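You operate a simulated robot arm through the tools that you are given. There is no shell and no other tool.

Carry out the task below with a simulated robot arm. There is one attempt and no reset: what you move stays moved.

TASK
Swap the spare motor's orange cap for the white one.
Fine: orange cap beside the saddle; then lid the grease tin.
Where things are to end (x, y in the base frame): orange cap within 0.08 m of [0.39, 0.5].
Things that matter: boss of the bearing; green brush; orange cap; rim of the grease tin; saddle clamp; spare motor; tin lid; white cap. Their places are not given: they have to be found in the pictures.

Only the result counts: the job must be done as asked and must still hold three seconds after the hand-in. Knocking over, shifting, dropping, spilling or breaking anything else fails it. A push-on lid holds only when it is set on centred and level and pressed home; a screw cap is set on level and turned clockwise until tight.

THE ROBOT
A 6-joint arm with a three-finger gripper, fixed in place. Base frame: the origin is at the foot of the arm, x ahead of it, y to its left, z up; the work surface is at about z = 0.85. Readings come in m, degrees, newtons and seconds.
Its first joint turns from -166.0 to 166.0 degrees. Payload 4.89 kg.
The tool frame sits at the grasp point between the pads (the TCP): z along the fingers, y along the line on which they close. The tips reach 0.03 m beyond it. The gripper opens to 0.164 m. The gripper's body begins 0.125 m behind the TCP.
Orientation is told as [roll, pitch, yaw] about the base's x, y, z axes, in that order, counted from this pose: with the fingers straight down and closing along the base's y, the tool's x points along the base's -x, its y along +y and its z along -z.

THE INTERFACE
- The arm moves only by the tool servo_tool. Its argument "increments" is a list of rows, each a list of 7 numbers: the turn, a rotation vector about the base's x, y, z in units of 5 degrees (1.0 is 5 degrees), then the shift along the base's x, y, z in units of 20 mm (1.0 is 20 mm), then the closure, from 0 (fully open) to 1 (shut). In form: [[rx, ry, rz, tx, ty, tz, hand], ...]. A call has 1 to 20 rows; each row shifts and turns the commanded pose from where the row before left it. A call with a number of a shift or a turn outside -1 to 1 is refused whole. Rows are played at 5 a second. More than 0.05 m and 8.6 degrees between two rows, or a gripper value outside its range, and nothing of the call is played. Where a pose cannot be reached the arm comes as near as it can. A force on the tool above 90 N (or 10 N above the force at the start of the call, whichever is more), or a blocked arm, ends the call early, and 0.2 s more pass. Each finger travels about 0.108 m/s and halts on what it meets, pressing with about 27 N; the grip force reading is that of the motor and also rises with nothing between the fingers. The clock runs only during rows and for 0.2 s after the last one: add rows that do not move to give the fingers time. The reply holds the time, the measured pose of the TCP, the force on the tool along the base axes, the opening and the grip force, in the units named above and with some noise, with the torque about the TCP (base axes, N m) and any sound that the robot's microphone picked up, and new pictures: "views" is both (left out), scene, wrist or none.
- Cameras (640 x 400 px; columns grow to the right, rows downward): "scene" is fixed at [0.0492, -0.4994, 1.454]; the picture's right is [0.75, -0.66, 0.00], its down [-0.25, -0.29, -0.92] and it looks along [0.61, 0.69, -0.38] (base axes); focal length 326 px, centre (320, 200). "wrist" rides on the gripper at [0.076, -0.002, -0.152] in the tool frame; the picture's right is [0.02, 1.00, 0.00], its down [-0.88, 0.02, -0.47] and it looks along [-0.47, 0.01, 0.88] (tool axes); focal length 247 px, centre (320, 200).
- slide_trunk(by): slides the trunk up (or, below 0, down) by that many m; the arm rides with it, the base frame stays. It gives what a move gives, with no picture.
- pixel_to_xyz(camera, pixels): for up to 12 pixels [column, row] of the newest picture of that camera ("zoom" is the newest enlarged one), the place [x, y, z] in the base frame of the surface seen there, good to about 0.002 m. It takes no simulated time.
- enlarge(camera, box): a new picture of the part [left, top, right, bottom] of that camera's present view, enlarged. It takes no simulated time.
- finish_job(): hands the job in; it is judged then, once.

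Leave the gripper open and the arm clear of the work at the hand-in unless told otherwise.

The tools are called after ">>>" as a command line: name --pt "numbers of a row" for each row, then --argument value for the rest, lists and objects as JSON in quotes. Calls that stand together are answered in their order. servo_tool: Moves the arm, as the interface text tells. Its arguments: {"type":"object","properties":{"increments":{"type":"array"},"views":{"type":"string","enum":["both","scene","wrist","none"]}},"required":["increments"]} The other tools are called the same way: slide_trunk (by) slides the trunk up or down; pixel_to_xyz (camera, pixels) gives the place of the surface under pixels of a picture; enlarge (camera, box) takes an enlarged picture of a part of a camera's view; finish_job () hands the job in.

At the start:

```text
t: 0.0
eef_pos: [0.4427, 0.4501, 1.276]
ee_rot: [0.0, 0.0, 0.0]
contact_force: [0.4, 0.1, 0.3]
ft_torque: [-0.01, -0.02, -0.01]
opening: 0.1639
finger_force: 0.0
trunk travel left (down, up): [-0.15, 0.24]
```

scene: 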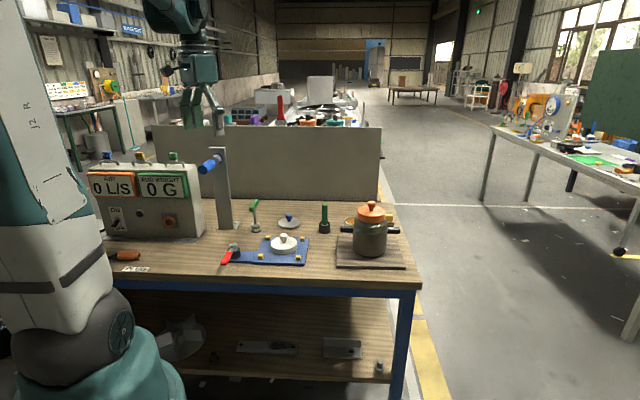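
wrist: 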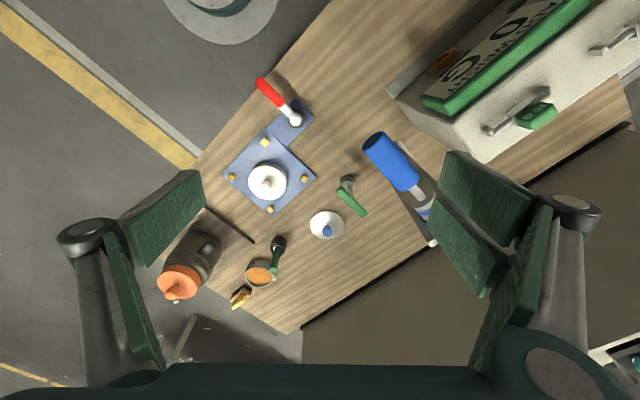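

I start by looking closer. In the scene view there is a motor with an orange cap around (371, 230), a blue fixture with a white knobbed part around (284, 243), a grey disc with a blue knob at (288, 220), and a tin near (352, 220). I'll enlarge both views.

>>> enlarge --camera "scene" --box '[210, 180, 430, 290]'

>>> enlarge --camera "wrist" --box '[140, 60, 460, 320]'

```text
2.91 times, centred on (320, 235) of scene
```

zoom: 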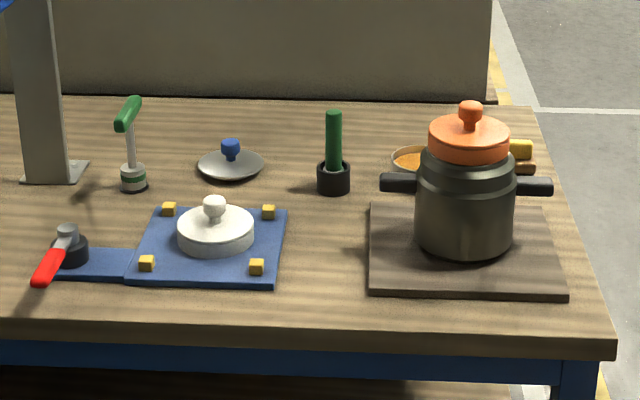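

```text
1.54 times, centred on (300, 190) of wrist
```

zoom: 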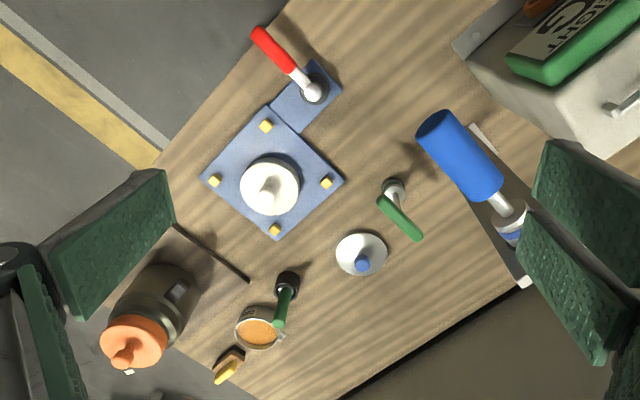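

I'll read places of the main things: zoom is now the wrist enlargement, and I'll query the scene camera's pixels as well.

>>> pixel_to_xyz --camera "zoom" --pixels '[[125, 355], [140, 340], [180, 290], [268, 188], [252, 178], [362, 264], [345, 250], [258, 335], [285, 315], [287, 282], [230, 365], [395, 190]]'

>>> pixel_to_xyz --camera "scene" --pixels '[[371, 206], [371, 215], [371, 235], [284, 237], [284, 246], [289, 215], [289, 222], [352, 221], [324, 205], [324, 228], [254, 202], [256, 230]]'

```text
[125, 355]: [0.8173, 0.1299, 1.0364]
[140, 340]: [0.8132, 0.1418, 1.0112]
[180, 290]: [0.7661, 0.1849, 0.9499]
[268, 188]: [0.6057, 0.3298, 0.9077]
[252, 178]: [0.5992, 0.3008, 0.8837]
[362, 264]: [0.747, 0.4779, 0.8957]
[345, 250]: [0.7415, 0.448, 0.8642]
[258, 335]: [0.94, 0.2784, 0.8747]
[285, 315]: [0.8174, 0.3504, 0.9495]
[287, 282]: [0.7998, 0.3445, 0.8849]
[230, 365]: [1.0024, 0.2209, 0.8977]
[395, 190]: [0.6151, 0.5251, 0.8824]
```

```text
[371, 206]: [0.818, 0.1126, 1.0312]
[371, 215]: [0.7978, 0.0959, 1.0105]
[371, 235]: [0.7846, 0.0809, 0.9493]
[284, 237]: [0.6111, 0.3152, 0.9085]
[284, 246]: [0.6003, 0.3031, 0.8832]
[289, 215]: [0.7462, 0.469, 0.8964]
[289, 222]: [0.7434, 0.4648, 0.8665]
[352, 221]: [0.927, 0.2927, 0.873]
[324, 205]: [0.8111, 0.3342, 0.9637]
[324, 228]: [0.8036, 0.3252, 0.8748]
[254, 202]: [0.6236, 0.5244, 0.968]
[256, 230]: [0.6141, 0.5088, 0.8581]
```

I need finer detail of each item, so I enlarge the motor, then the blue plate, then the tin and its surroundings.

>>> enlarge --camera "scene" --box '[330, 190, 420, 280]'

>>> enlarge --camera "scene" --box '[215, 190, 335, 275]'

>>> enlarge --camera "wrist" --box '[210, 70, 340, 220]'

>>> enlarge --camera "wrist" --box '[150, 200, 350, 320]'

>>> enlarge --camera "scene" --box '[80, 140, 260, 280]'

```text
4.44 times, centred on (375, 235) of scene
```

zoom: 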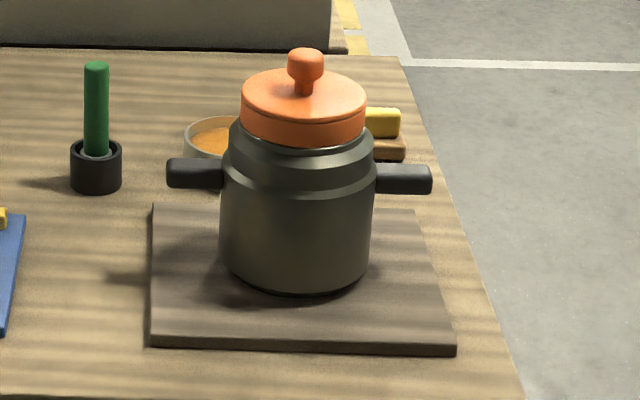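

```text
4.71 times, centred on (275, 232) of scene
```

zoom: 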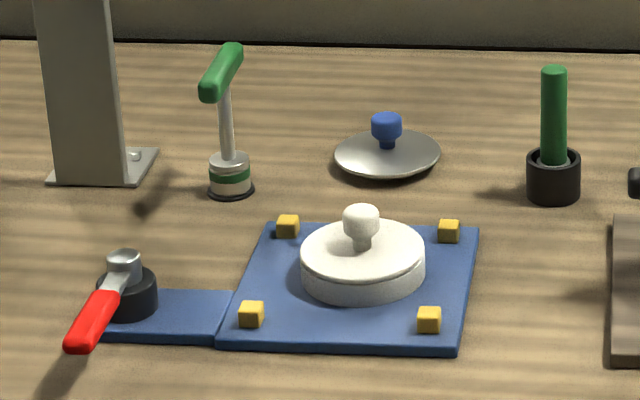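

```text
2.67 times, centred on (275, 145) of wrist
```

zoom: 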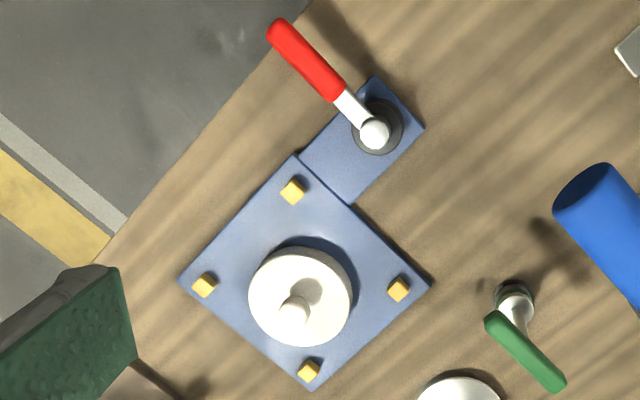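

```text
3.20 times, centred on (250, 260) of wrist
```

zoom: 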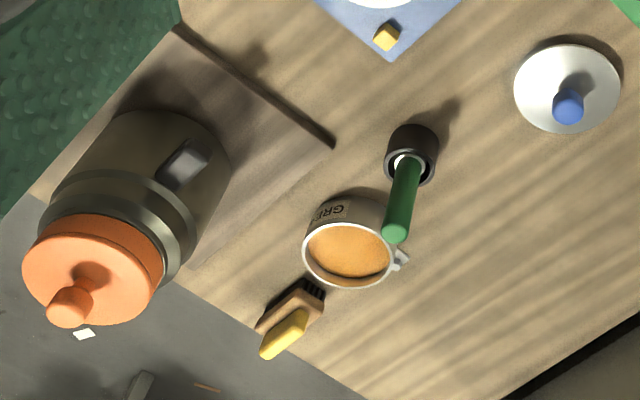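

```text
2.86 times, centred on (170, 210) of scene
```

zoom: 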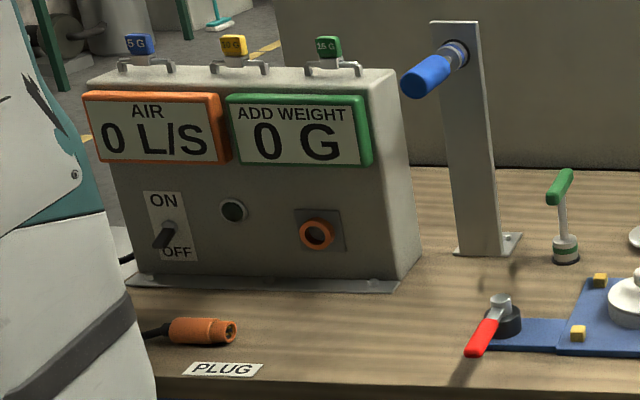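

The saddle plate (blue) carries the white cap at about (0.607, 0.32). The tin lid with the blue knob is at about (0.747, 0.472). The tin is at about (0.935, 0.285), and the motor with its orange cap is at about (0.82, 0.125). I'll fly high, at z about 1.27, to over the motor for a good wrist view.

>>> servo_tool --pt "0 0 0 0.85 -0.9 0 0" --pt "0 0 0 0.85 -0.9 0 0" --pt "0 0 0 0.85 -0.9 0 0" --pt "0 0 0 0.85 -0.9 0 0" --pt "0 0 0 0.85 -0.9 0 0" --pt "0 0 0 0.85 -0.9 0 0" --pt "0 0 0 0.85 -0.9 0 0" --pt "0 0 0 0.85 -0.9 0 0" --pt "0 0 0 0.85 -0.9 0 0" --pt "0 0 0 0.85 -0.9 0 0" --pt "0 0 0 0.85 -0.9 0 0" --pt "0 0 0 0.85 -0.9 0 0" --pt "0 0 0 0.85 -0.9 0 0" --pt "0 0 0 0.85 -0.9 0 0" --pt "0 0 0 0.85 -0.9 0 0" --pt "0 0 0 0.85 -0.9 0 0" --pt "0 0 0 0.85 -0.9 0 0" --pt "0 0 0 0.85 -0.9 0 0" --pt "0 0 0 0 0 0 0" --views "both"

```text
t: 4.0
eef_pos: [0.7489, 0.1255, 1.2746]
ee_rot: [0.0, 0.0, -0.1]
contact_force: [0.0, 0.1, -0.8]
ft_torque: [-0.01, 0.07, -0.01]
opening: 0.1639
finger_force: 0.0
trunk travel left (down, up): [-0.15, 0.24]
```

scene: 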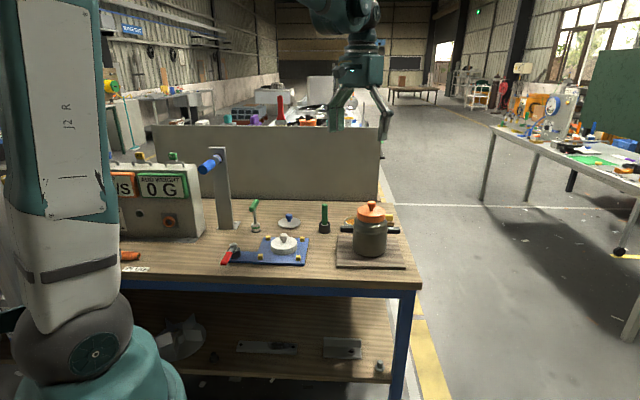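
wrist: 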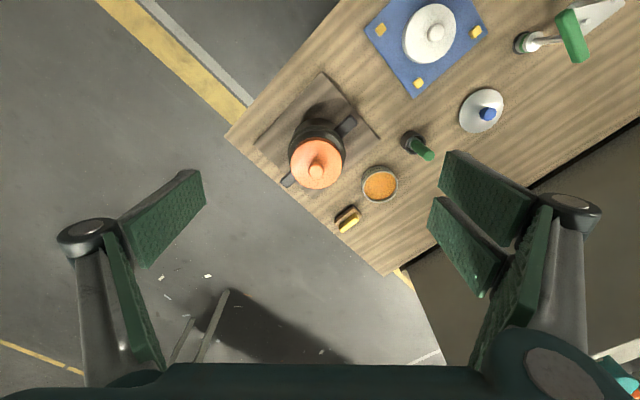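

The motor is well in view at (317, 163). I'll enlarge it and the tin, then measure.

>>> enlarge --camera "wrist" --box '[260, 90, 420, 240]'

```text
2.67 times, centred on (340, 165) of wrist
```

zoom: 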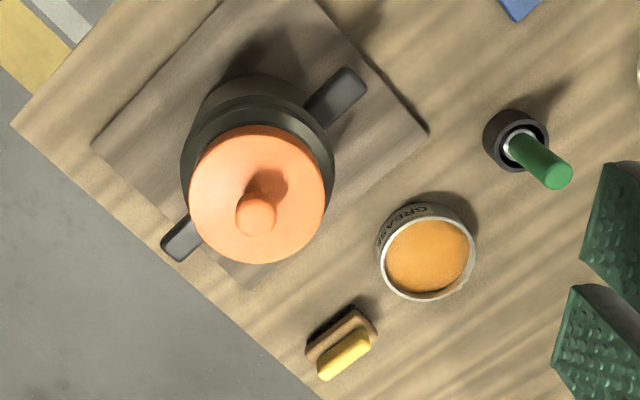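

>>> pixel_to_xyz --camera "zoom" --pixels '[[194, 195], [320, 195], [257, 132], [257, 258], [257, 212], [232, 160], [340, 95], [182, 238], [382, 255], [470, 250], [425, 207], [430, 297]]'

>>> pixel_to_xyz --camera "zoom" --pixels '[[425, 255], [542, 160], [518, 140], [345, 350], [255, 100], [230, 110], [315, 150], [195, 160], [322, 192], [255, 262], [192, 190], [255, 128]]'

```text
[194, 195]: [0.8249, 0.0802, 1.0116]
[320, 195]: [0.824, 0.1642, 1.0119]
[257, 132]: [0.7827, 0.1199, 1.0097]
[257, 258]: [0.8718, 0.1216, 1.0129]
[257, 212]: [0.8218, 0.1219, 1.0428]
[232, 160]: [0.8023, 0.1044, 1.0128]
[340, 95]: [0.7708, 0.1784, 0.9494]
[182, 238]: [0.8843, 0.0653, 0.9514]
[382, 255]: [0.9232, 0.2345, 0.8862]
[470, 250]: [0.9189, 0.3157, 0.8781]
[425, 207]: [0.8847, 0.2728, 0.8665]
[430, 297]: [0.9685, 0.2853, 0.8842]
```

```text
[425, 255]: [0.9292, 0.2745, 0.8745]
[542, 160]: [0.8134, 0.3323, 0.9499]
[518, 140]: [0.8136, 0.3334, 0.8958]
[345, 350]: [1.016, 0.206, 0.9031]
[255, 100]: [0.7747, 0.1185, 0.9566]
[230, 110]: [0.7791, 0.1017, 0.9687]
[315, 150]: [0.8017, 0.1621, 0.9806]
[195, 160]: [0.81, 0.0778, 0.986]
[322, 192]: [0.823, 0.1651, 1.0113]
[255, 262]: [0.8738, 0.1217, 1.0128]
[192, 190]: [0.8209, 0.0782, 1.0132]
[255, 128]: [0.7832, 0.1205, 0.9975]
```

The orange cap's top is at z ≈ 1.012, centre about (0.828, 0.1217), diameter about 0.088. I'll get the cap's lower edge and the neck steps from the scene camera, enlarged.

>>> enlarge --camera "scene" --box '[345, 195, 401, 240]'

```text
8.89 times, centred on (373, 218) of scene
```

zoom: 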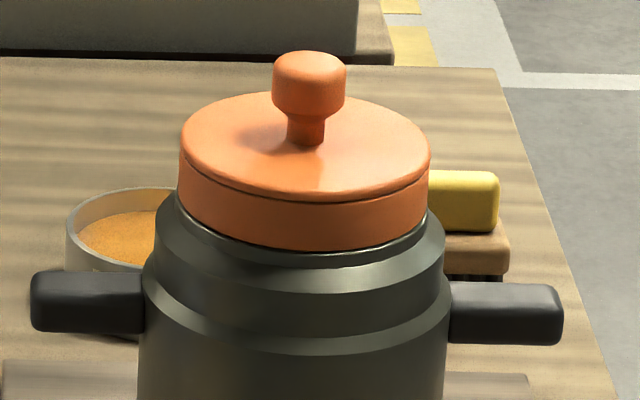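

>>> pixel_to_xyz --camera "zoom" --pixels '[[303, 185], [303, 197], [303, 210], [303, 240], [303, 247], [303, 256], [303, 262], [303, 275], [310, 60], [310, 100], [305, 115], [305, 140]]'

>>> pixel_to_xyz --camera "zoom" --pixels '[[182, 180], [182, 160], [428, 180], [428, 210], [275, 85], [343, 85], [290, 125], [322, 125], [90, 290], [500, 300], [303, 320], [303, 345]]'

```text
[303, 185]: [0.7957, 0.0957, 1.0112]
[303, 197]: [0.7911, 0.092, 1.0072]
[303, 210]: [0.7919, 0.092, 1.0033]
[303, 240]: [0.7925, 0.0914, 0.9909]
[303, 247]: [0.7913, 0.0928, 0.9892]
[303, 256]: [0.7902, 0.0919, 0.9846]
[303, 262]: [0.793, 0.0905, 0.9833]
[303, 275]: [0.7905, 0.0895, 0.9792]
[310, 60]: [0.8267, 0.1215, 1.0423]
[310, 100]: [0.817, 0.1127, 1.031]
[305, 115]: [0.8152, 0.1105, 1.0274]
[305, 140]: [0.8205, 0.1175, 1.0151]
```

```text
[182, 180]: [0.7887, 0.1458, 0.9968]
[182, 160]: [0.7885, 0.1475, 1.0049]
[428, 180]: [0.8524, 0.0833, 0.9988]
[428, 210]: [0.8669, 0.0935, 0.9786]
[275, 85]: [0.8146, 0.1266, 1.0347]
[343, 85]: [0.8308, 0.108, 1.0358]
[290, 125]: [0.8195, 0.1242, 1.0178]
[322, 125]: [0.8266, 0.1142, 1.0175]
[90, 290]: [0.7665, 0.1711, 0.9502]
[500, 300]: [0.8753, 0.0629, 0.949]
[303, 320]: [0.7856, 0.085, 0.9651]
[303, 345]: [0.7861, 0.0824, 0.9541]
```

The cap side runs z ≈ 0.988–1.009 and the shoulder below it is at about 0.984. Now I'll read the put-down region around (0.39, 0.5), which lies at about scene pixel (203, 251), plus the red clamp lever.

>>> pixel_to_xyz --camera "scene" --pixels '[[203, 251], [190, 245], [215, 255], [228, 258], [236, 246], [236, 254], [180, 272], [200, 278], [170, 240], [130, 256], [245, 262], [310, 265]]'

>>> enlarge --camera "scene" --box '[110, 200, 270, 290]'

```text
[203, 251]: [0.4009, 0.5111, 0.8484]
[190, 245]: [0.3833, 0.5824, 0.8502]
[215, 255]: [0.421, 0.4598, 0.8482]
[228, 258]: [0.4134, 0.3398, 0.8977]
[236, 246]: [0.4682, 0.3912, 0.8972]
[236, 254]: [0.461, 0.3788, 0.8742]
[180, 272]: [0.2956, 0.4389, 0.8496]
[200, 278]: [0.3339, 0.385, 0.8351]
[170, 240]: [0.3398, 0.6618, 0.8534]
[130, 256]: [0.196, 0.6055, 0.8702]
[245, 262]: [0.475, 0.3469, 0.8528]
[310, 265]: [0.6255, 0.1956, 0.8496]
```

```text
4.00 times, centred on (190, 245) of scene
```

zoom: 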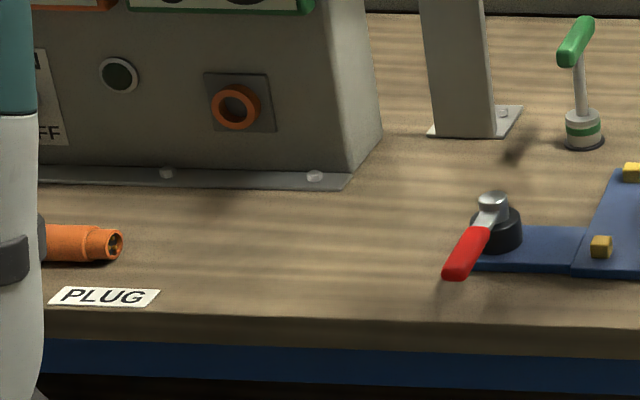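

The put-down place is clear bench; the red lever's pivot is at about (0.468, 0.388), well away. Next I move over the orange cap centre (0.827, 0.121) and down to z = 1.10, fingers open.

>>> servo_tool --pt "0 0 0 0.43 -0.025 -0.9 0" --pt "0 0 0 0.43 -0.025 -0.9 0" --pt "0 0 0 0.43 -0.025 -0.9 0" --pt "0 0 0 0.43 -0.025 -0.9 0" --pt "0 0 0 0.43 -0.025 -0.9 0" --pt "0 0 0 0.43 -0.025 -0.9 0" --pt "0 0 0 0.43 -0.025 -0.9 0" --pt "0 0 0 0.43 -0.025 -0.9 0" --pt "0 0 0 0.46 -0.025 -0.9 0" --pt "0 0 0 0 0 -0.6 0" --pt "0 0 0 0 0 0 0" --views "both"

```text
t: 6.4
eef_pos: [0.827, 0.1202, 1.1017]
ee_rot: [0.0, 0.0, 0.0]
contact_force: [0.1, 1.0, -0.6]
ft_torque: [0.03, -0.01, -0.01]
opening: 0.1644
finger_force: 0.1
trunk travel left (down, up): [-0.15, 0.24]
```

scene: 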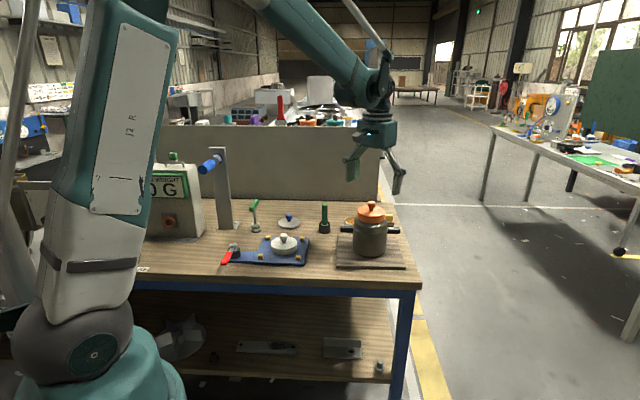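
wrist: 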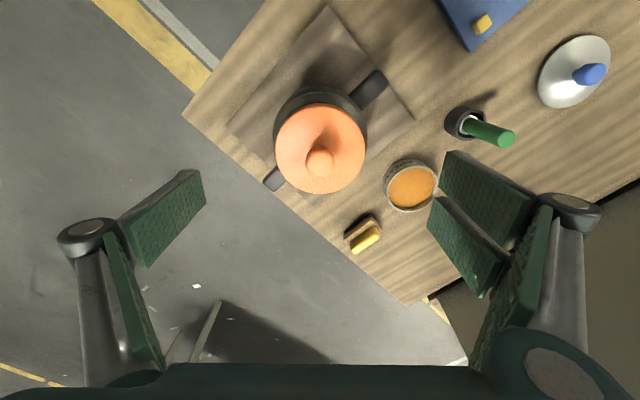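

The wrist view shows the cap at (321, 149), nearly centred. I'll enlarge and measure the cap edge in this closer view.

>>> enlarge --camera "wrist" --box '[250, 80, 390, 210]'

```text
3.08 times, centred on (320, 145) of wrist
```

zoom: 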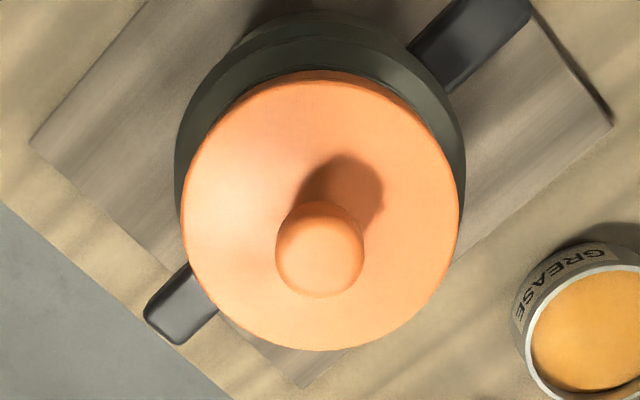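

>>> pixel_to_xyz --camera "zoom" --pixels '[[185, 215], [455, 215], [320, 348], [320, 84], [320, 74], [220, 305], [420, 305], [225, 125], [415, 125], [320, 250], [280, 250], [360, 250]]'

```text
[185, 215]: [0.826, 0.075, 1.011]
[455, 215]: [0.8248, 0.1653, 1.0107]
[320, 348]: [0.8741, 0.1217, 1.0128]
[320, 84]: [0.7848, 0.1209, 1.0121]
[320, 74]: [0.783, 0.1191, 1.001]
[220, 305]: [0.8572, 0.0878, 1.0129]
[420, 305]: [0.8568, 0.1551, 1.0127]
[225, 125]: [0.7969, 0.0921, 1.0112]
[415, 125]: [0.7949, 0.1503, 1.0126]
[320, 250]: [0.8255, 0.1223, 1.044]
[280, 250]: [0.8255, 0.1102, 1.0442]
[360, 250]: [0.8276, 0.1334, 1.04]
```

The cap's centre is about (0.828, 0.121), with radius 0.045. I descend to TCP z = 1.022 (tips at 0.992, above the shoulder), still open.

>>> servo_tool --pt "0 0 0 0.03 0.03 -0.8 0" --pt "0 0 0 0 0 -0.8 0" --pt "0 0 0 0 0 -0.8 0" --pt "0 0 0 0 0 -0.8 0" --pt "0 0 0 0 0 -0.75 0" --pt "0 0 0 0 0 0 0" --pt "0 0 0 0 0 0 0.2" --pt "0 0 0 0 0 0 0.4" --pt "0 0 0 0 0 0 0.4" --views "both"

```text
t: 8.4
eef_pos: [0.8282, 0.1226, 1.0245]
ee_rot: [0.0, 0.0, 0.0]
contact_force: [-0.8, 0.1, -0.8]
ft_torque: [-0.04, -0.03, -0.02]
opening: 0.0985
finger_force: 0.2
trunk travel left (down, up): [-0.15, 0.24]
```

scene: 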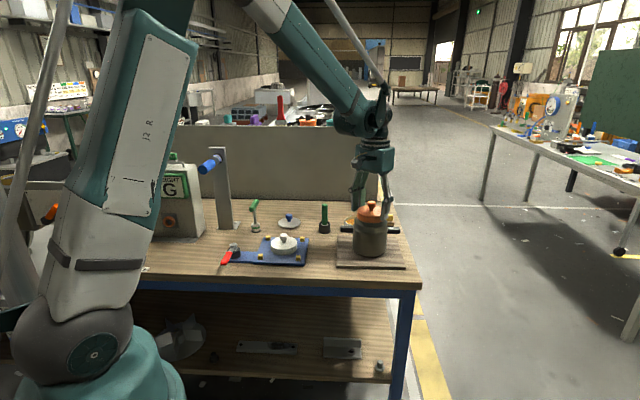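
wrist: 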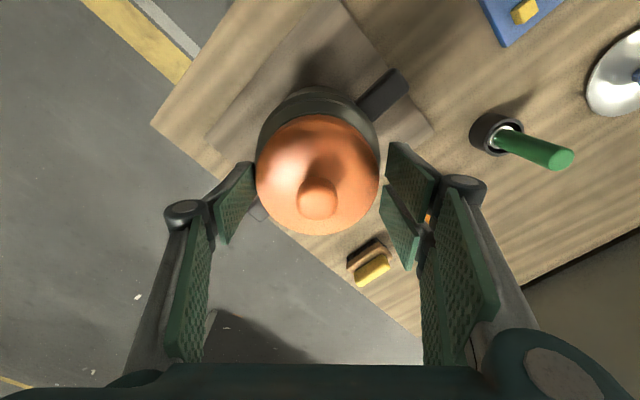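

The fingers straddle the cap with a 0.0985 opening. I check the finger height against the cap's side, enlarged.

>>> enlarge --camera "scene" --box '[340, 180, 410, 240]'

>>> enlarge --camera "wrist" --box '[200, 80, 440, 280]'

```text
6.67 times, centred on (375, 210) of scene
```

zoom: 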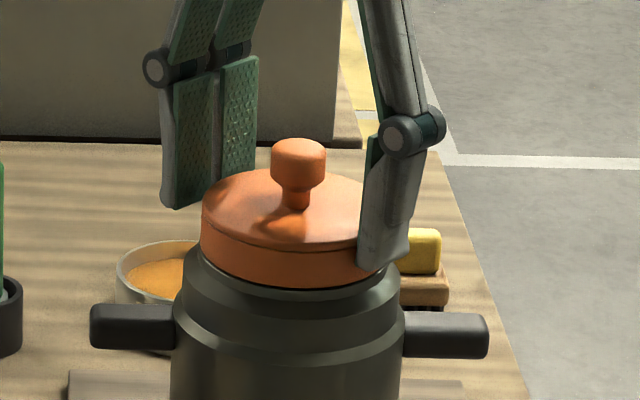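

```text
2.00 times, centred on (320, 180) of wrist
```

zoom: 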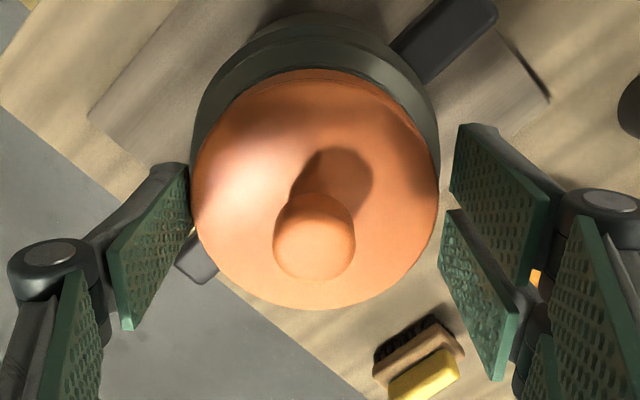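

The tips are level with the cap's side, just above the shoulder. I close on the rim now.

>>> servo_tool --pt "0 0 0 0 0 0 0.5" --pt "0 0 0 0 0 0 0.7" --pt "0 0 0 0 0 0 1" --pt "0 0 0 0 0 0 1" --pt "0 0 0 0 0 0 1" --views "wrist"

```text
t: 9.6
eef_pos: [0.8266, 0.1208, 1.0252]
ee_rot: [0.1, 0.0, 0.1]
contact_force: [5.7, -24.0, 14.9]
ft_torque: [-0.99, -0.49, -0.24]
opening: 0.0937
finger_force: 27.0
trunk travel left (down, up): [-0.15, 0.24]
```

wrist: 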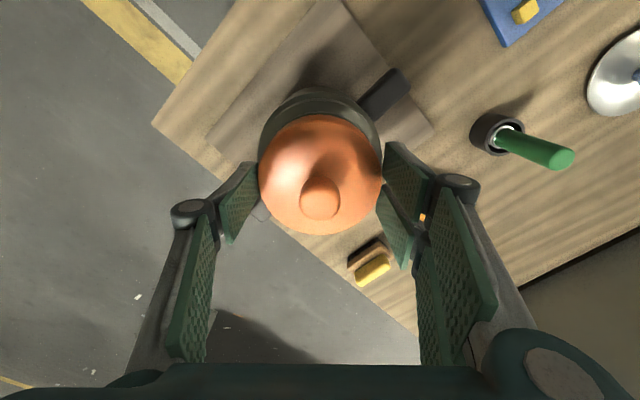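

The cap pushes the tool 24 N toward −y, so the −y finger met first. I shift the tool a couple of millimetres to −y, so both pads bear evenly, and re-read.

>>> servo_tool --pt "0 0 0 0 -0.05 0 1" --pt "0 0 0 0 -0.05 0 1" --pt "0 0 0 0 0 0 1" --views "none"

```text
t: 10.4
eef_pos: [0.8274, 0.122, 1.025]
ee_rot: [0.1, -0.1, 0.1]
contact_force: [3.4, 17.8, 10.5]
ft_torque: [0.67, -0.06, -0.34]
opening: 0.0915
finger_force: 27.3
trunk travel left (down, up): [-0.15, 0.24]
```

Now it reads +17.8 N, so I overshot slightly; I go back about 0.8 mm.

>>> servo_tool --pt "0 0 0 0 0.04 0 1" --pt "0 0 0 0 0 0 1" --pt "0 0 0 0 0 0 1" --views "none"

```text
t: 11.2
eef_pos: [0.8258, 0.1226, 1.0236]
ee_rot: [-0.1, 0.0, 0.1]
contact_force: [0.6, 24.3, 16.6]
ft_torque: [1.24, 0.14, -0.25]
opening: 0.0915
finger_force: 27.2
trunk travel left (down, up): [-0.15, 0.24]
```

The reading went the other way than expected, so I hold still for a second to see whether it relaxes.

>>> servo_tool --pt "0 0 0 0 0 0 1" --pt "0 0 0 0 0 0 1" --pt "0 0 0 0 0 0 1" --pt "0 0 0 0 0 0 1" --views "both"

>>> enlarge --camera "wrist" --box '[200, 80, 440, 280]'

>>> enlarge --camera "scene" --box '[340, 180, 410, 240]'

```text
t: 12.2
eef_pos: [0.826, 0.1215, 1.0242]
ee_rot: [0.1, 0.0, 0.0]
contact_force: [-5.5, 26.1, 14.9]
ft_torque: [1.38, 0.34, -0.02]
opening: 0.0912
finger_force: 27.3
trunk travel left (down, up): [-0.15, 0.24]
```

scene: 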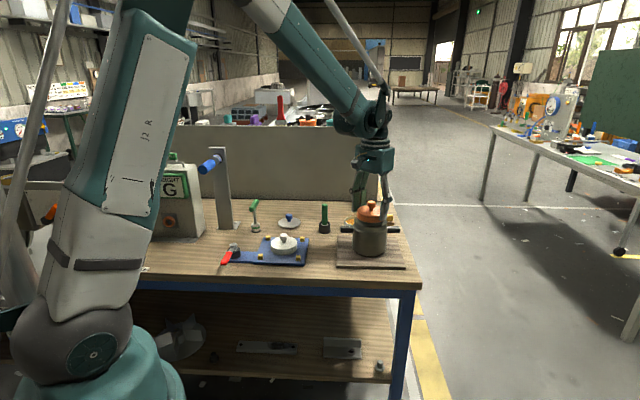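
wrist: 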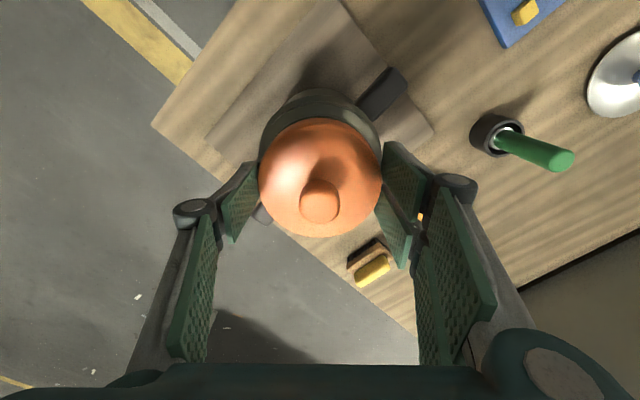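

```text
2.00 times, centred on (320, 180) of wrist
```

zoom: 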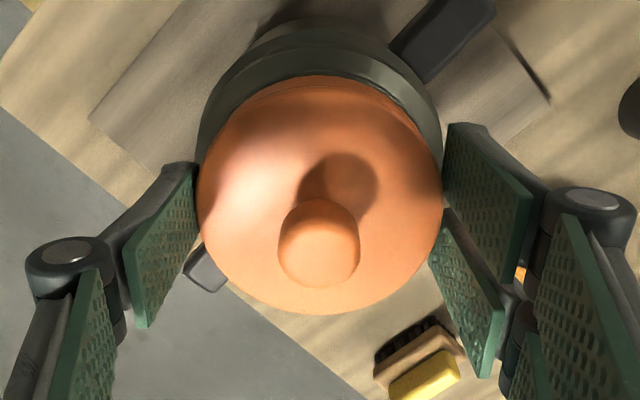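

```text
6.67 times, centred on (375, 210) of scene
```

zoom: 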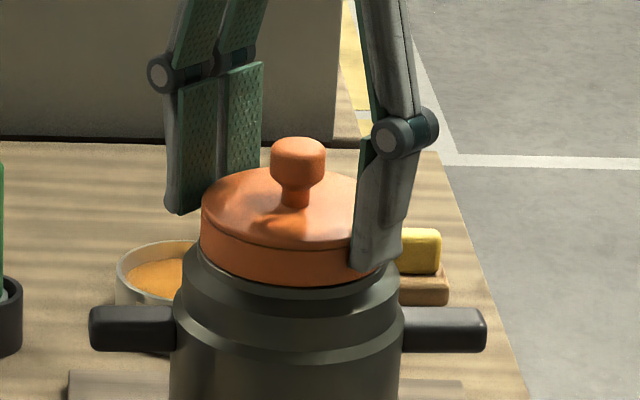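

The motor hasn't moved. I nudge +0.5 mm in y to find the balance point.

>>> servo_tool --pt "0 0 0 0 0.025 0 1" --pt "0 0 0 0 0 0 1" --pt "0 0 0 0 0 0 1" --pt "0 0 0 0 0 0 1" --views "none"

```text
t: 13.2
eef_pos: [0.827, 0.1216, 1.0238]
ee_rot: [0.1, 0.0, 0.0]
contact_force: [-4.2, 24.9, 16.2]
ft_torque: [1.15, 0.29, -0.07]
opening: 0.0912
finger_force: 26.8
trunk travel left (down, up): [-0.15, 0.24]
```

Still loaded one-sidedly. I reopen slightly and close again at this new position.

>>> servo_tool --pt "0 0 0 0 0 0 0.4" --pt "0 0 0 0 0 0 0.4" --pt "0 0 0 0 0 0 0.4" --views "none"

>>> servo_tool --pt "0 0 0 0 0 0 0.5" --pt "0 0 0 0 0 0 1" --pt "0 0 0 0 0 0 1" --pt "0 0 0 0 0 0 1" --pt "0 0 0 0 0 0 1" --views "wrist"

```text
t: 14.0
eef_pos: [0.8271, 0.1199, 1.0235]
ee_rot: [0.1, 0.0, 0.0]
contact_force: [-0.6, -0.7, -0.1]
ft_torque: [-0.03, 0.0, -0.02]
opening: 0.0986
finger_force: 0.1
trunk travel left (down, up): [-0.15, 0.24]
```

```text
t: 15.2
eef_pos: [0.8268, 0.1214, 1.0227]
ee_rot: [0.0, 0.0, -0.1]
contact_force: [4.0, 19.2, 12.3]
ft_torque: [0.84, 0.01, -0.32]
opening: 0.0914
finger_force: 27.4
trunk travel left (down, up): [-0.15, 0.24]
```

wrist: 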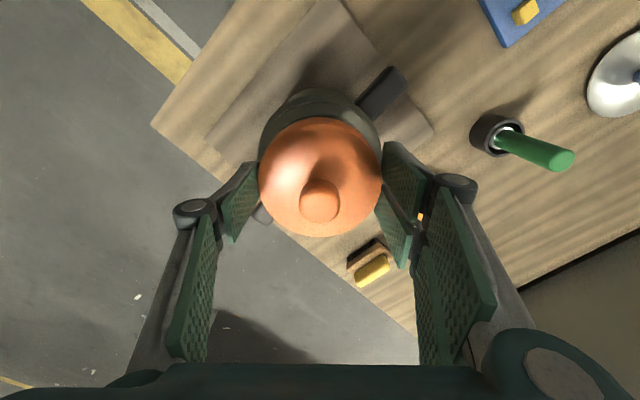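

Grip at 0.0914, net +19 N in y. I try another +0.4 mm nudge.

>>> servo_tool --pt "0 0 0 0 0.02 0 1" --pt "0 0 0 0 0 0 1" --pt "0 0 0 0 0 0 1" --views "none"

```text
t: 16.0
eef_pos: [0.8263, 0.1208, 1.0225]
ee_rot: [-0.1, -0.1, -0.1]
contact_force: [-1.9, 18.6, 5.0]
ft_torque: [0.87, 0.15, -0.12]
opening: 0.091
finger_force: 27.3
trunk travel left (down, up): [-0.15, 0.24]
```

Good enough. Now I test how the cap holds by pulling up gently, 3 mm in small steps.

>>> servo_tool --pt "0 0 0 0 0 0.05 1" --pt "0 0 0 0 0 0.05 1" --pt "0 0 0 0 0 0.05 1" --pt "0 0 0 0 0 0 1" --views "both"

>>> enlarge --camera "scene" --box '[340, 180, 410, 240]'

```text
t: 17.0
eef_pos: [0.8272, 0.1204, 1.0259]
ee_rot: [0.0, 0.1, 0.1]
contact_force: [0.7, 0.1, -0.8]
ft_torque: [0.02, -0.02, 0.02]
opening: 0.0907
finger_force: 27.2
trunk travel left (down, up): [-0.15, 0.24]
```

scene: 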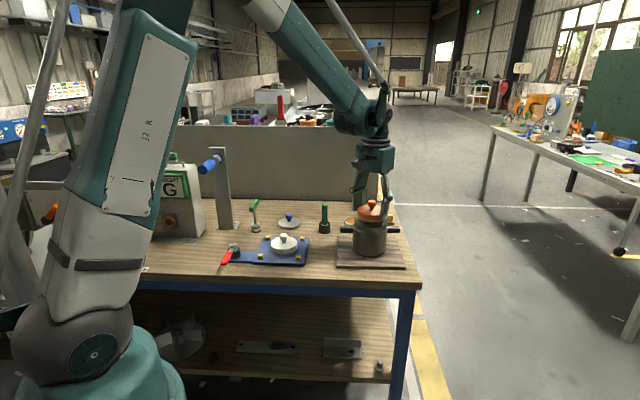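
wrist: 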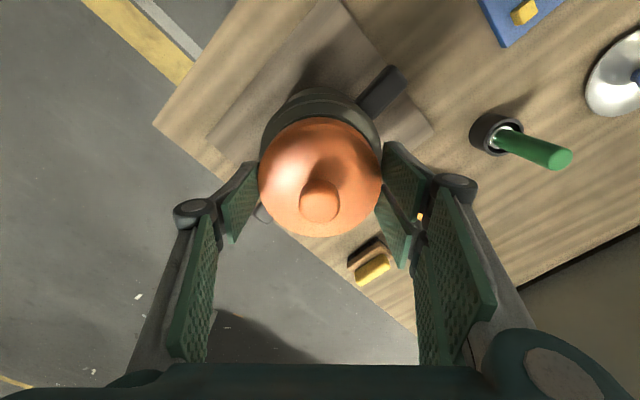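

```text
6.67 times, centred on (375, 210) of scene
```

zoom: 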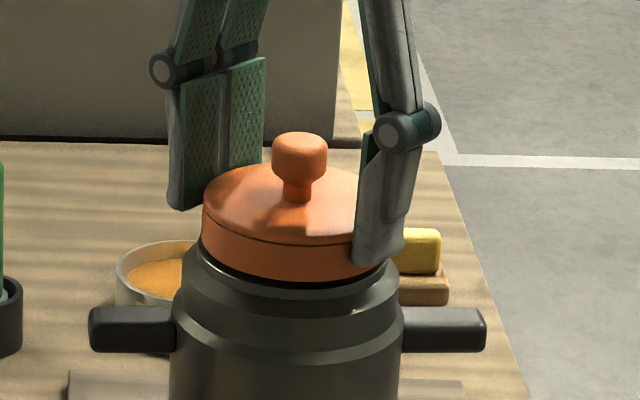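

The cap came free with almost no force. I lift it straight up to about z = 1.15 and look at the neck underneath.

>>> servo_tool --pt "0 0 0 0 0 0.3 1" --pt "0 0 0 0 0 0.6 1" --pt "0 0 0 0 0 0.9 1" --pt "0 0 0 0 0 1 1" --pt "0 0 0 0 0 1 1" --pt "0 0 0 0 0 1 1" --pt "0 0 0 0 0 1 1" --pt "0 0 0 0 0 0.5 1" --pt "0 0 0 0 0 0 1" --views "both"

>>> enlarge --camera "scene" --box '[330, 150, 420, 240]'

```text
t: 19.0
eef_pos: [0.8277, 0.1219, 1.1522]
ee_rot: [0.0, 0.1, 0.0]
contact_force: [-0.1, 0.3, 0.0]
ft_torque: [-0.02, 0.01, 0.0]
opening: 0.0911
finger_force: 26.9
trunk travel left (down, up): [-0.15, 0.24]
```

scene: 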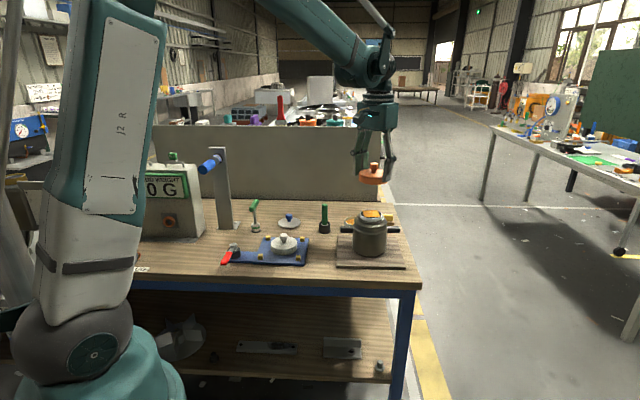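
wrist: 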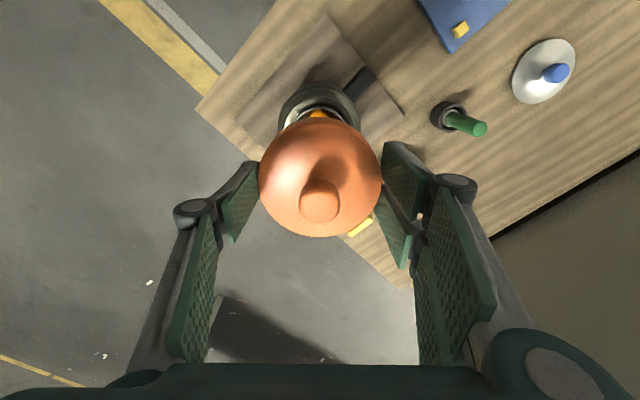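

```text
4.44 times, centred on (375, 195) of scene
```

zoom: 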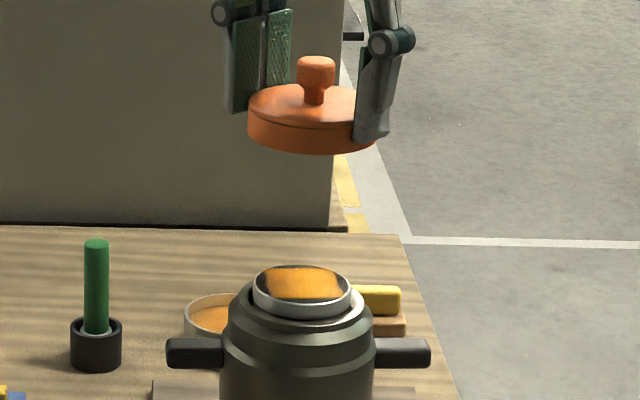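

The neck is smooth, with no threads, so these are push-on or set-on caps. I'm holding the orange cap. Before crossing, I check the positions of the post and blue handle.

>>> pixel_to_xyz --camera "scene" --pixels '[[210, 165], [203, 169], [219, 150], [228, 222], [254, 203], [324, 206], [324, 224], [300, 240]]'

>>> enlarge --camera "scene" --box '[345, 195, 401, 240]'

```text
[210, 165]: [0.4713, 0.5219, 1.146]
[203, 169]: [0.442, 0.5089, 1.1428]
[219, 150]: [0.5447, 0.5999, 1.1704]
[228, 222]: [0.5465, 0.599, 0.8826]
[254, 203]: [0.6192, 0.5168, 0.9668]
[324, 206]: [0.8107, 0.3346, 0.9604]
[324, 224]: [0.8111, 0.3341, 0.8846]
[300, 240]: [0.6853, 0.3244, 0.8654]
```

```text
8.89 times, centred on (373, 218) of scene
```

zoom: 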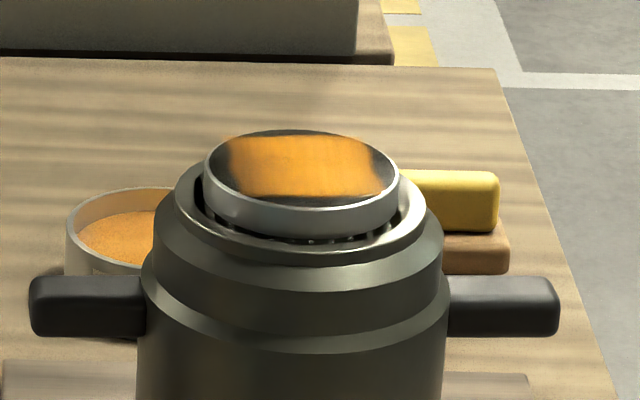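

Important: the blue cylinder juts from the post at z ≈ 1.145, toward about (0.44, 0.51), almost above the put-down point. I need its tip exactly, so I enlarge it.

>>> enlarge --camera "scene" --box '[180, 135, 250, 195]'

```text
6.67 times, centred on (215, 165) of scene
```

zoom: 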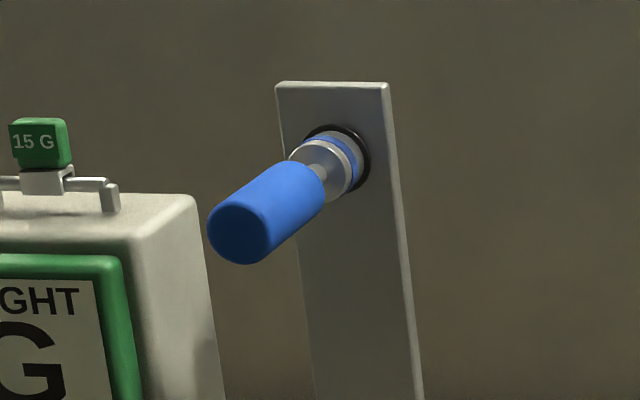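

>>> pixel_to_xyz --camera "zoom" --pixels '[[240, 232], [215, 235], [255, 255], [240, 205], [275, 195], [300, 170], [330, 160], [320, 200], [265, 250], [330, 95]]'

```text
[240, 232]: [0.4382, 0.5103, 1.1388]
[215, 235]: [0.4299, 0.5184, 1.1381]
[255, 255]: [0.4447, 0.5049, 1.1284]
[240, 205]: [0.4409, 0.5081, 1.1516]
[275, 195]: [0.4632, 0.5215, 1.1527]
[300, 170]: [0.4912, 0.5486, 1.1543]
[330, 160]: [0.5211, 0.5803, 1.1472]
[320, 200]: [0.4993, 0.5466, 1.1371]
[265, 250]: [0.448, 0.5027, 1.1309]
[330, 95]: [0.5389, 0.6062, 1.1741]
```

The blue tip's face is centred at (0.438, 0.510, 1.139), radius about 0.017. That is 0.24–0.27 m above the TCP at put-down, so I check how wide the hand and wrist are there.

>>> enlarge --camera "scene" --box '[300, 20, 440, 190]'

```text
2.35 times, centred on (370, 105) of scene
```

zoom: 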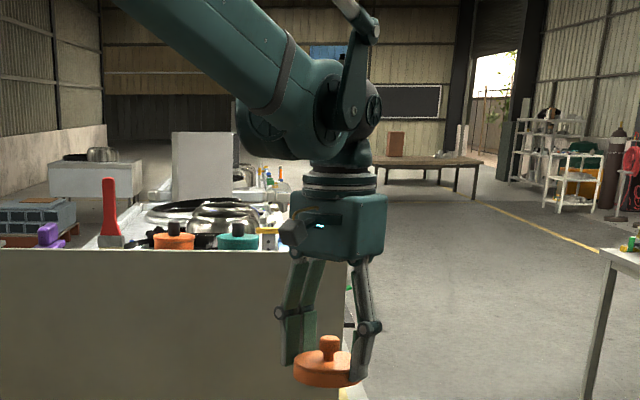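

The hand and flange at that height have a radius of about 0.05–0.08 m. I'll put the cap down at about (0.338, 0.477): within the allowed circle, about 0.1 m clear of the blue tip, and 0.07 m from the bench edge. I route around by low y: first leg to (0.45, 0.25) at z 1.15.

>>> servo_tool --pt "0 0 0 -0.5 0.15 0 1" --pt "0 0 0 -0.97 0.335 0 1" --pt "0 0 0 -0.97 0.335 0 1" --pt "0 0 0 -0.97 0.335 0 1" --pt "0 0 0 -0.97 0.335 0 1" --pt "0 0 0 -0.97 0.335 0 1" --pt "0 0 0 -0.97 0.335 0 1" --pt "0 0 0 -0.97 0.335 0 1" --pt "0 0 0 -0.97 0.335 0 1" --pt "0 0 0 -0.97 0.335 0 1" --pt "0 0 0 -0.97 0.335 0 1" --pt "0 0 0 -0.97 0.335 0 1" --pt "0 0 0 -0.97 0.335 0 1" --pt "0 0 0 -0.97 0.335 0 1" --pt "0 0 0 -0.97 0.335 0 1" --pt "0 0 0 -0.97 0.335 0 1" --pt "0 0 0 -0.97 0.335 0 1" --pt "0 0 0 -0.97 0.335 0 1" --pt "0 0 0 -0.97 0.335 0 1" --pt "0 0 0 -0.94 0.27 0 1" --views "scene"

```text
t: 23.2
eef_pos: [0.4509, 0.2512, 1.1512]
ee_rot: [0.0, 0.0, 0.0]
contact_force: [0.6, 1.5, -0.1]
ft_torque: [-0.08, 0.19, 0.01]
opening: 0.0909
finger_force: 27.3
trunk travel left (down, up): [-0.15, 0.24]
```

scene: 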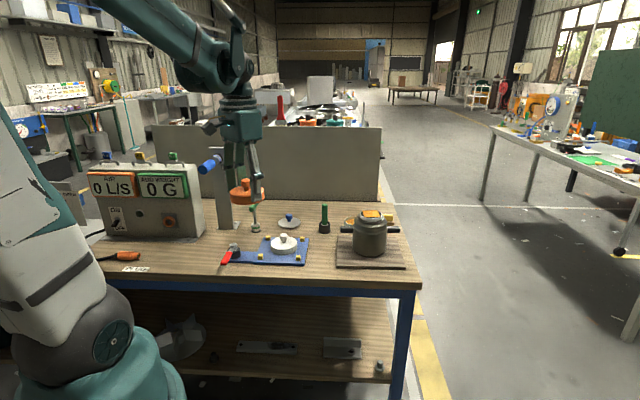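

The cap is still held level at (0.451, 0.251). Next I go to (0.336, 0.37), then along +y to (0.338, 0.477), still at z 1.15.

>>> servo_tool --pt "0 0 0 -0.5 0.5 0 1" --pt "0 0 0 -0.9 0.9 0 1" --pt "0 0 0 -0.9 0.9 0 1" --pt "0 0 0 -0.9 0.9 0 1" --pt "0 0 0 -0.9 0.9 0 1" --pt "0 0 0 -0.9 0.9 0 1" --pt "0 0 0 -0.7 0.9 0 1" --pt "0 0 0 0.05 0.9 0 1" --pt "0 0 0 0.02 0.9 0 1" --pt "0 0 0 0 0.9 0 1" --pt "0 0 0 0 0.9 0 1" --pt "0 0 0 0 0.9 0 1" --pt "0 0 0 0 0.9 0 1" --pt "0 0 0 0 0 0 1" --views "both"

```text
t: 26.2
eef_pos: [0.3364, 0.4772, 1.1528]
ee_rot: [0.1, -0.1, 0.0]
contact_force: [0.2, -0.1, -0.8]
ft_torque: [-0.02, 0.03, -0.01]
opening: 0.0911
finger_force: 27.1
trunk travel left (down, up): [-0.15, 0.24]
```

scene: 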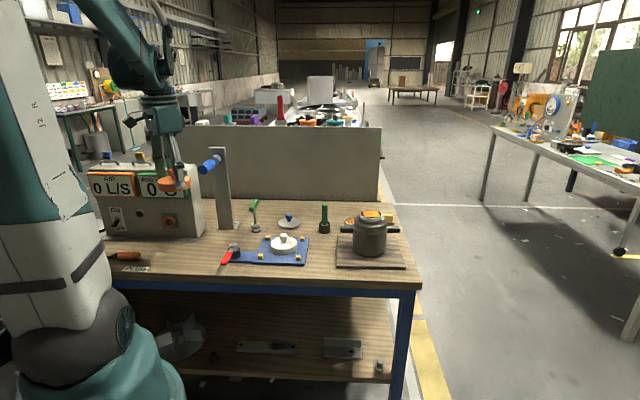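
wrist: 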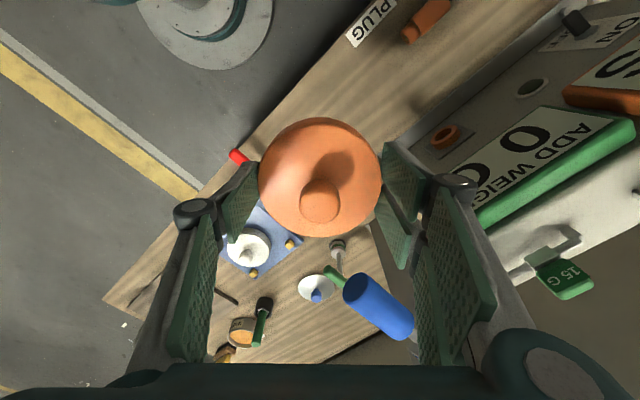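

I check the distance to the instrument box on the +y side before descending.

>>> pixel_to_xyz --camera "scene" --pixels '[[195, 220], [196, 185], [150, 215], [110, 185], [180, 235], [185, 185], [140, 235]]'

>>> enlarge --camera "scene" --box '[80, 60, 260, 280]'

```text
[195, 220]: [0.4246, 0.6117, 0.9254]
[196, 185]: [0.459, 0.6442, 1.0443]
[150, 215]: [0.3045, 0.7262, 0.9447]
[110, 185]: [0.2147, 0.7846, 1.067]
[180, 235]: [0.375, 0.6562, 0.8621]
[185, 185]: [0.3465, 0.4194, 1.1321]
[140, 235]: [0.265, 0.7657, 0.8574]
```

```text
1.82 times, centred on (170, 170) of scene
```

zoom: 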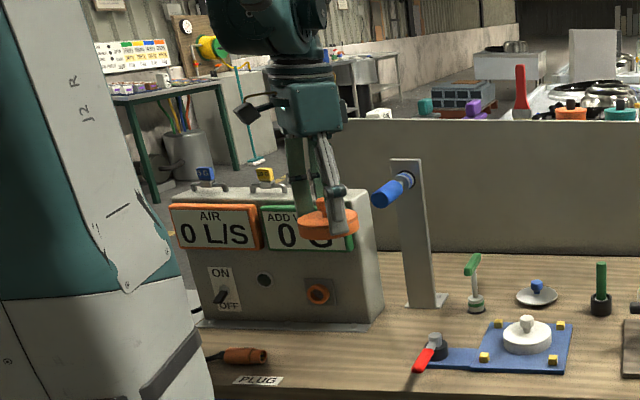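

The box face is at least 0.09 m from any hand part, fine. I descend to z ≈ 0.90 at this spot.

>>> servo_tool --pt "0 0 0 0 0 -0.5 1" --pt "0 0 0 0 0 -0.95 1" --pt "0 0 0 0 0 -0.95 1" --pt "0 0 0 0 0 -0.95 1" --pt "0 0 0 0 0 -0.95 1" --pt "0 0 0 0 0 -0.95 1" --pt "0 0 0 0 0 -0.95 1" --pt "0 0 0 0 0 -0.95 1" --pt "0 0 0 0 0 -0.95 1" --pt "0 0 0 0 0 -0.95 1" --pt "0 0 0 0 0 -0.95 1" --pt "0 0 0 0 0 -0.95 1" --pt "0 0 0 0 0 -0.95 1" --pt "0 0 0 0 0 -0.5 1" --pt "0 0 0 0 0 0 1" --views "both"

```text
t: 29.4
eef_pos: [0.3387, 0.4755, 0.9042]
ee_rot: [0.0, 0.0, 0.1]
contact_force: [0.6, -0.3, -0.5]
ft_torque: [-0.06, -0.01, -0.04]
opening: 0.0909
finger_force: 27.5
trunk travel left (down, up): [-0.15, 0.24]
```

scene: 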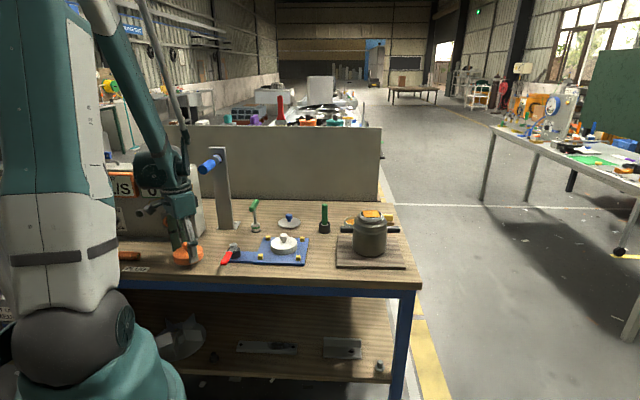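
wrist: 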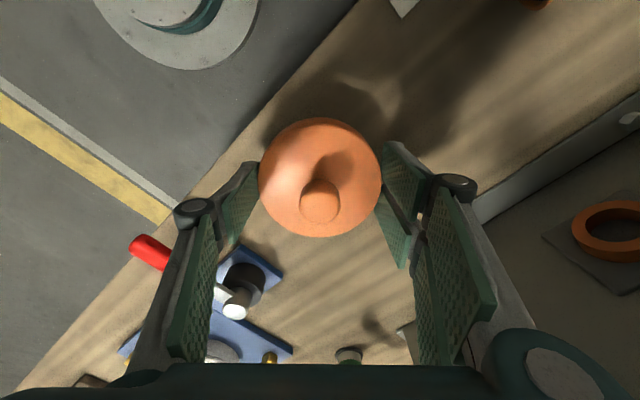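

Clear on all sides. I lower in 2 mm steps until the cap touches the bench, expected at TCP ≈ 0.885.

>>> servo_tool --pt "0 0 0 0 0 -0.2 1" --pt "0 0 0 0 0 -0.2 1" --pt "0 0 0 0 0 -0.2 1" --pt "0 0 0 0 0 -0.1 1" --pt "0 0 0 0 0 -0.05 1" --pt "0 0 0 0 0 0 1" --views "none"

```text
t: 30.8
eef_pos: [0.3369, 0.4768, 0.8893]
ee_rot: [-0.1, 0.1, 0.0]
contact_force: [1.2, -1.1, -0.8]
ft_torque: [-0.03, -0.03, 0.03]
opening: 0.0908
finger_force: 27.0
trunk travel left (down, up): [-0.15, 0.24]
```

>>> servo_tool --pt "0 0 0 0 0 -0.05 1" --pt "0 0 0 0 0 -0.05 1" --pt "0 0 0 0 0 0 1" --views "none"

>>> enlarge --camera "scene" --box '[160, 220, 230, 280]'

```text
t: 31.6
eef_pos: [0.3364, 0.4769, 0.8867]
ee_rot: [0.0, 0.0, 0.0]
contact_force: [-0.2, -0.2, -0.4]
ft_torque: [0.0, -0.03, 0.03]
opening: 0.0909
finger_force: 26.2
trunk travel left (down, up): [-0.15, 0.24]
```

```text
6.67 times, centred on (195, 250) of scene
```

zoom: 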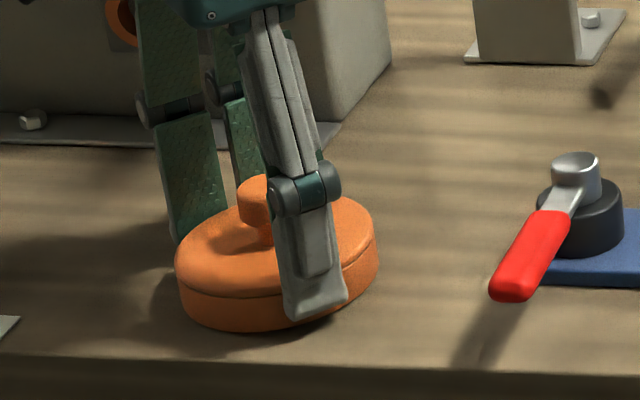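

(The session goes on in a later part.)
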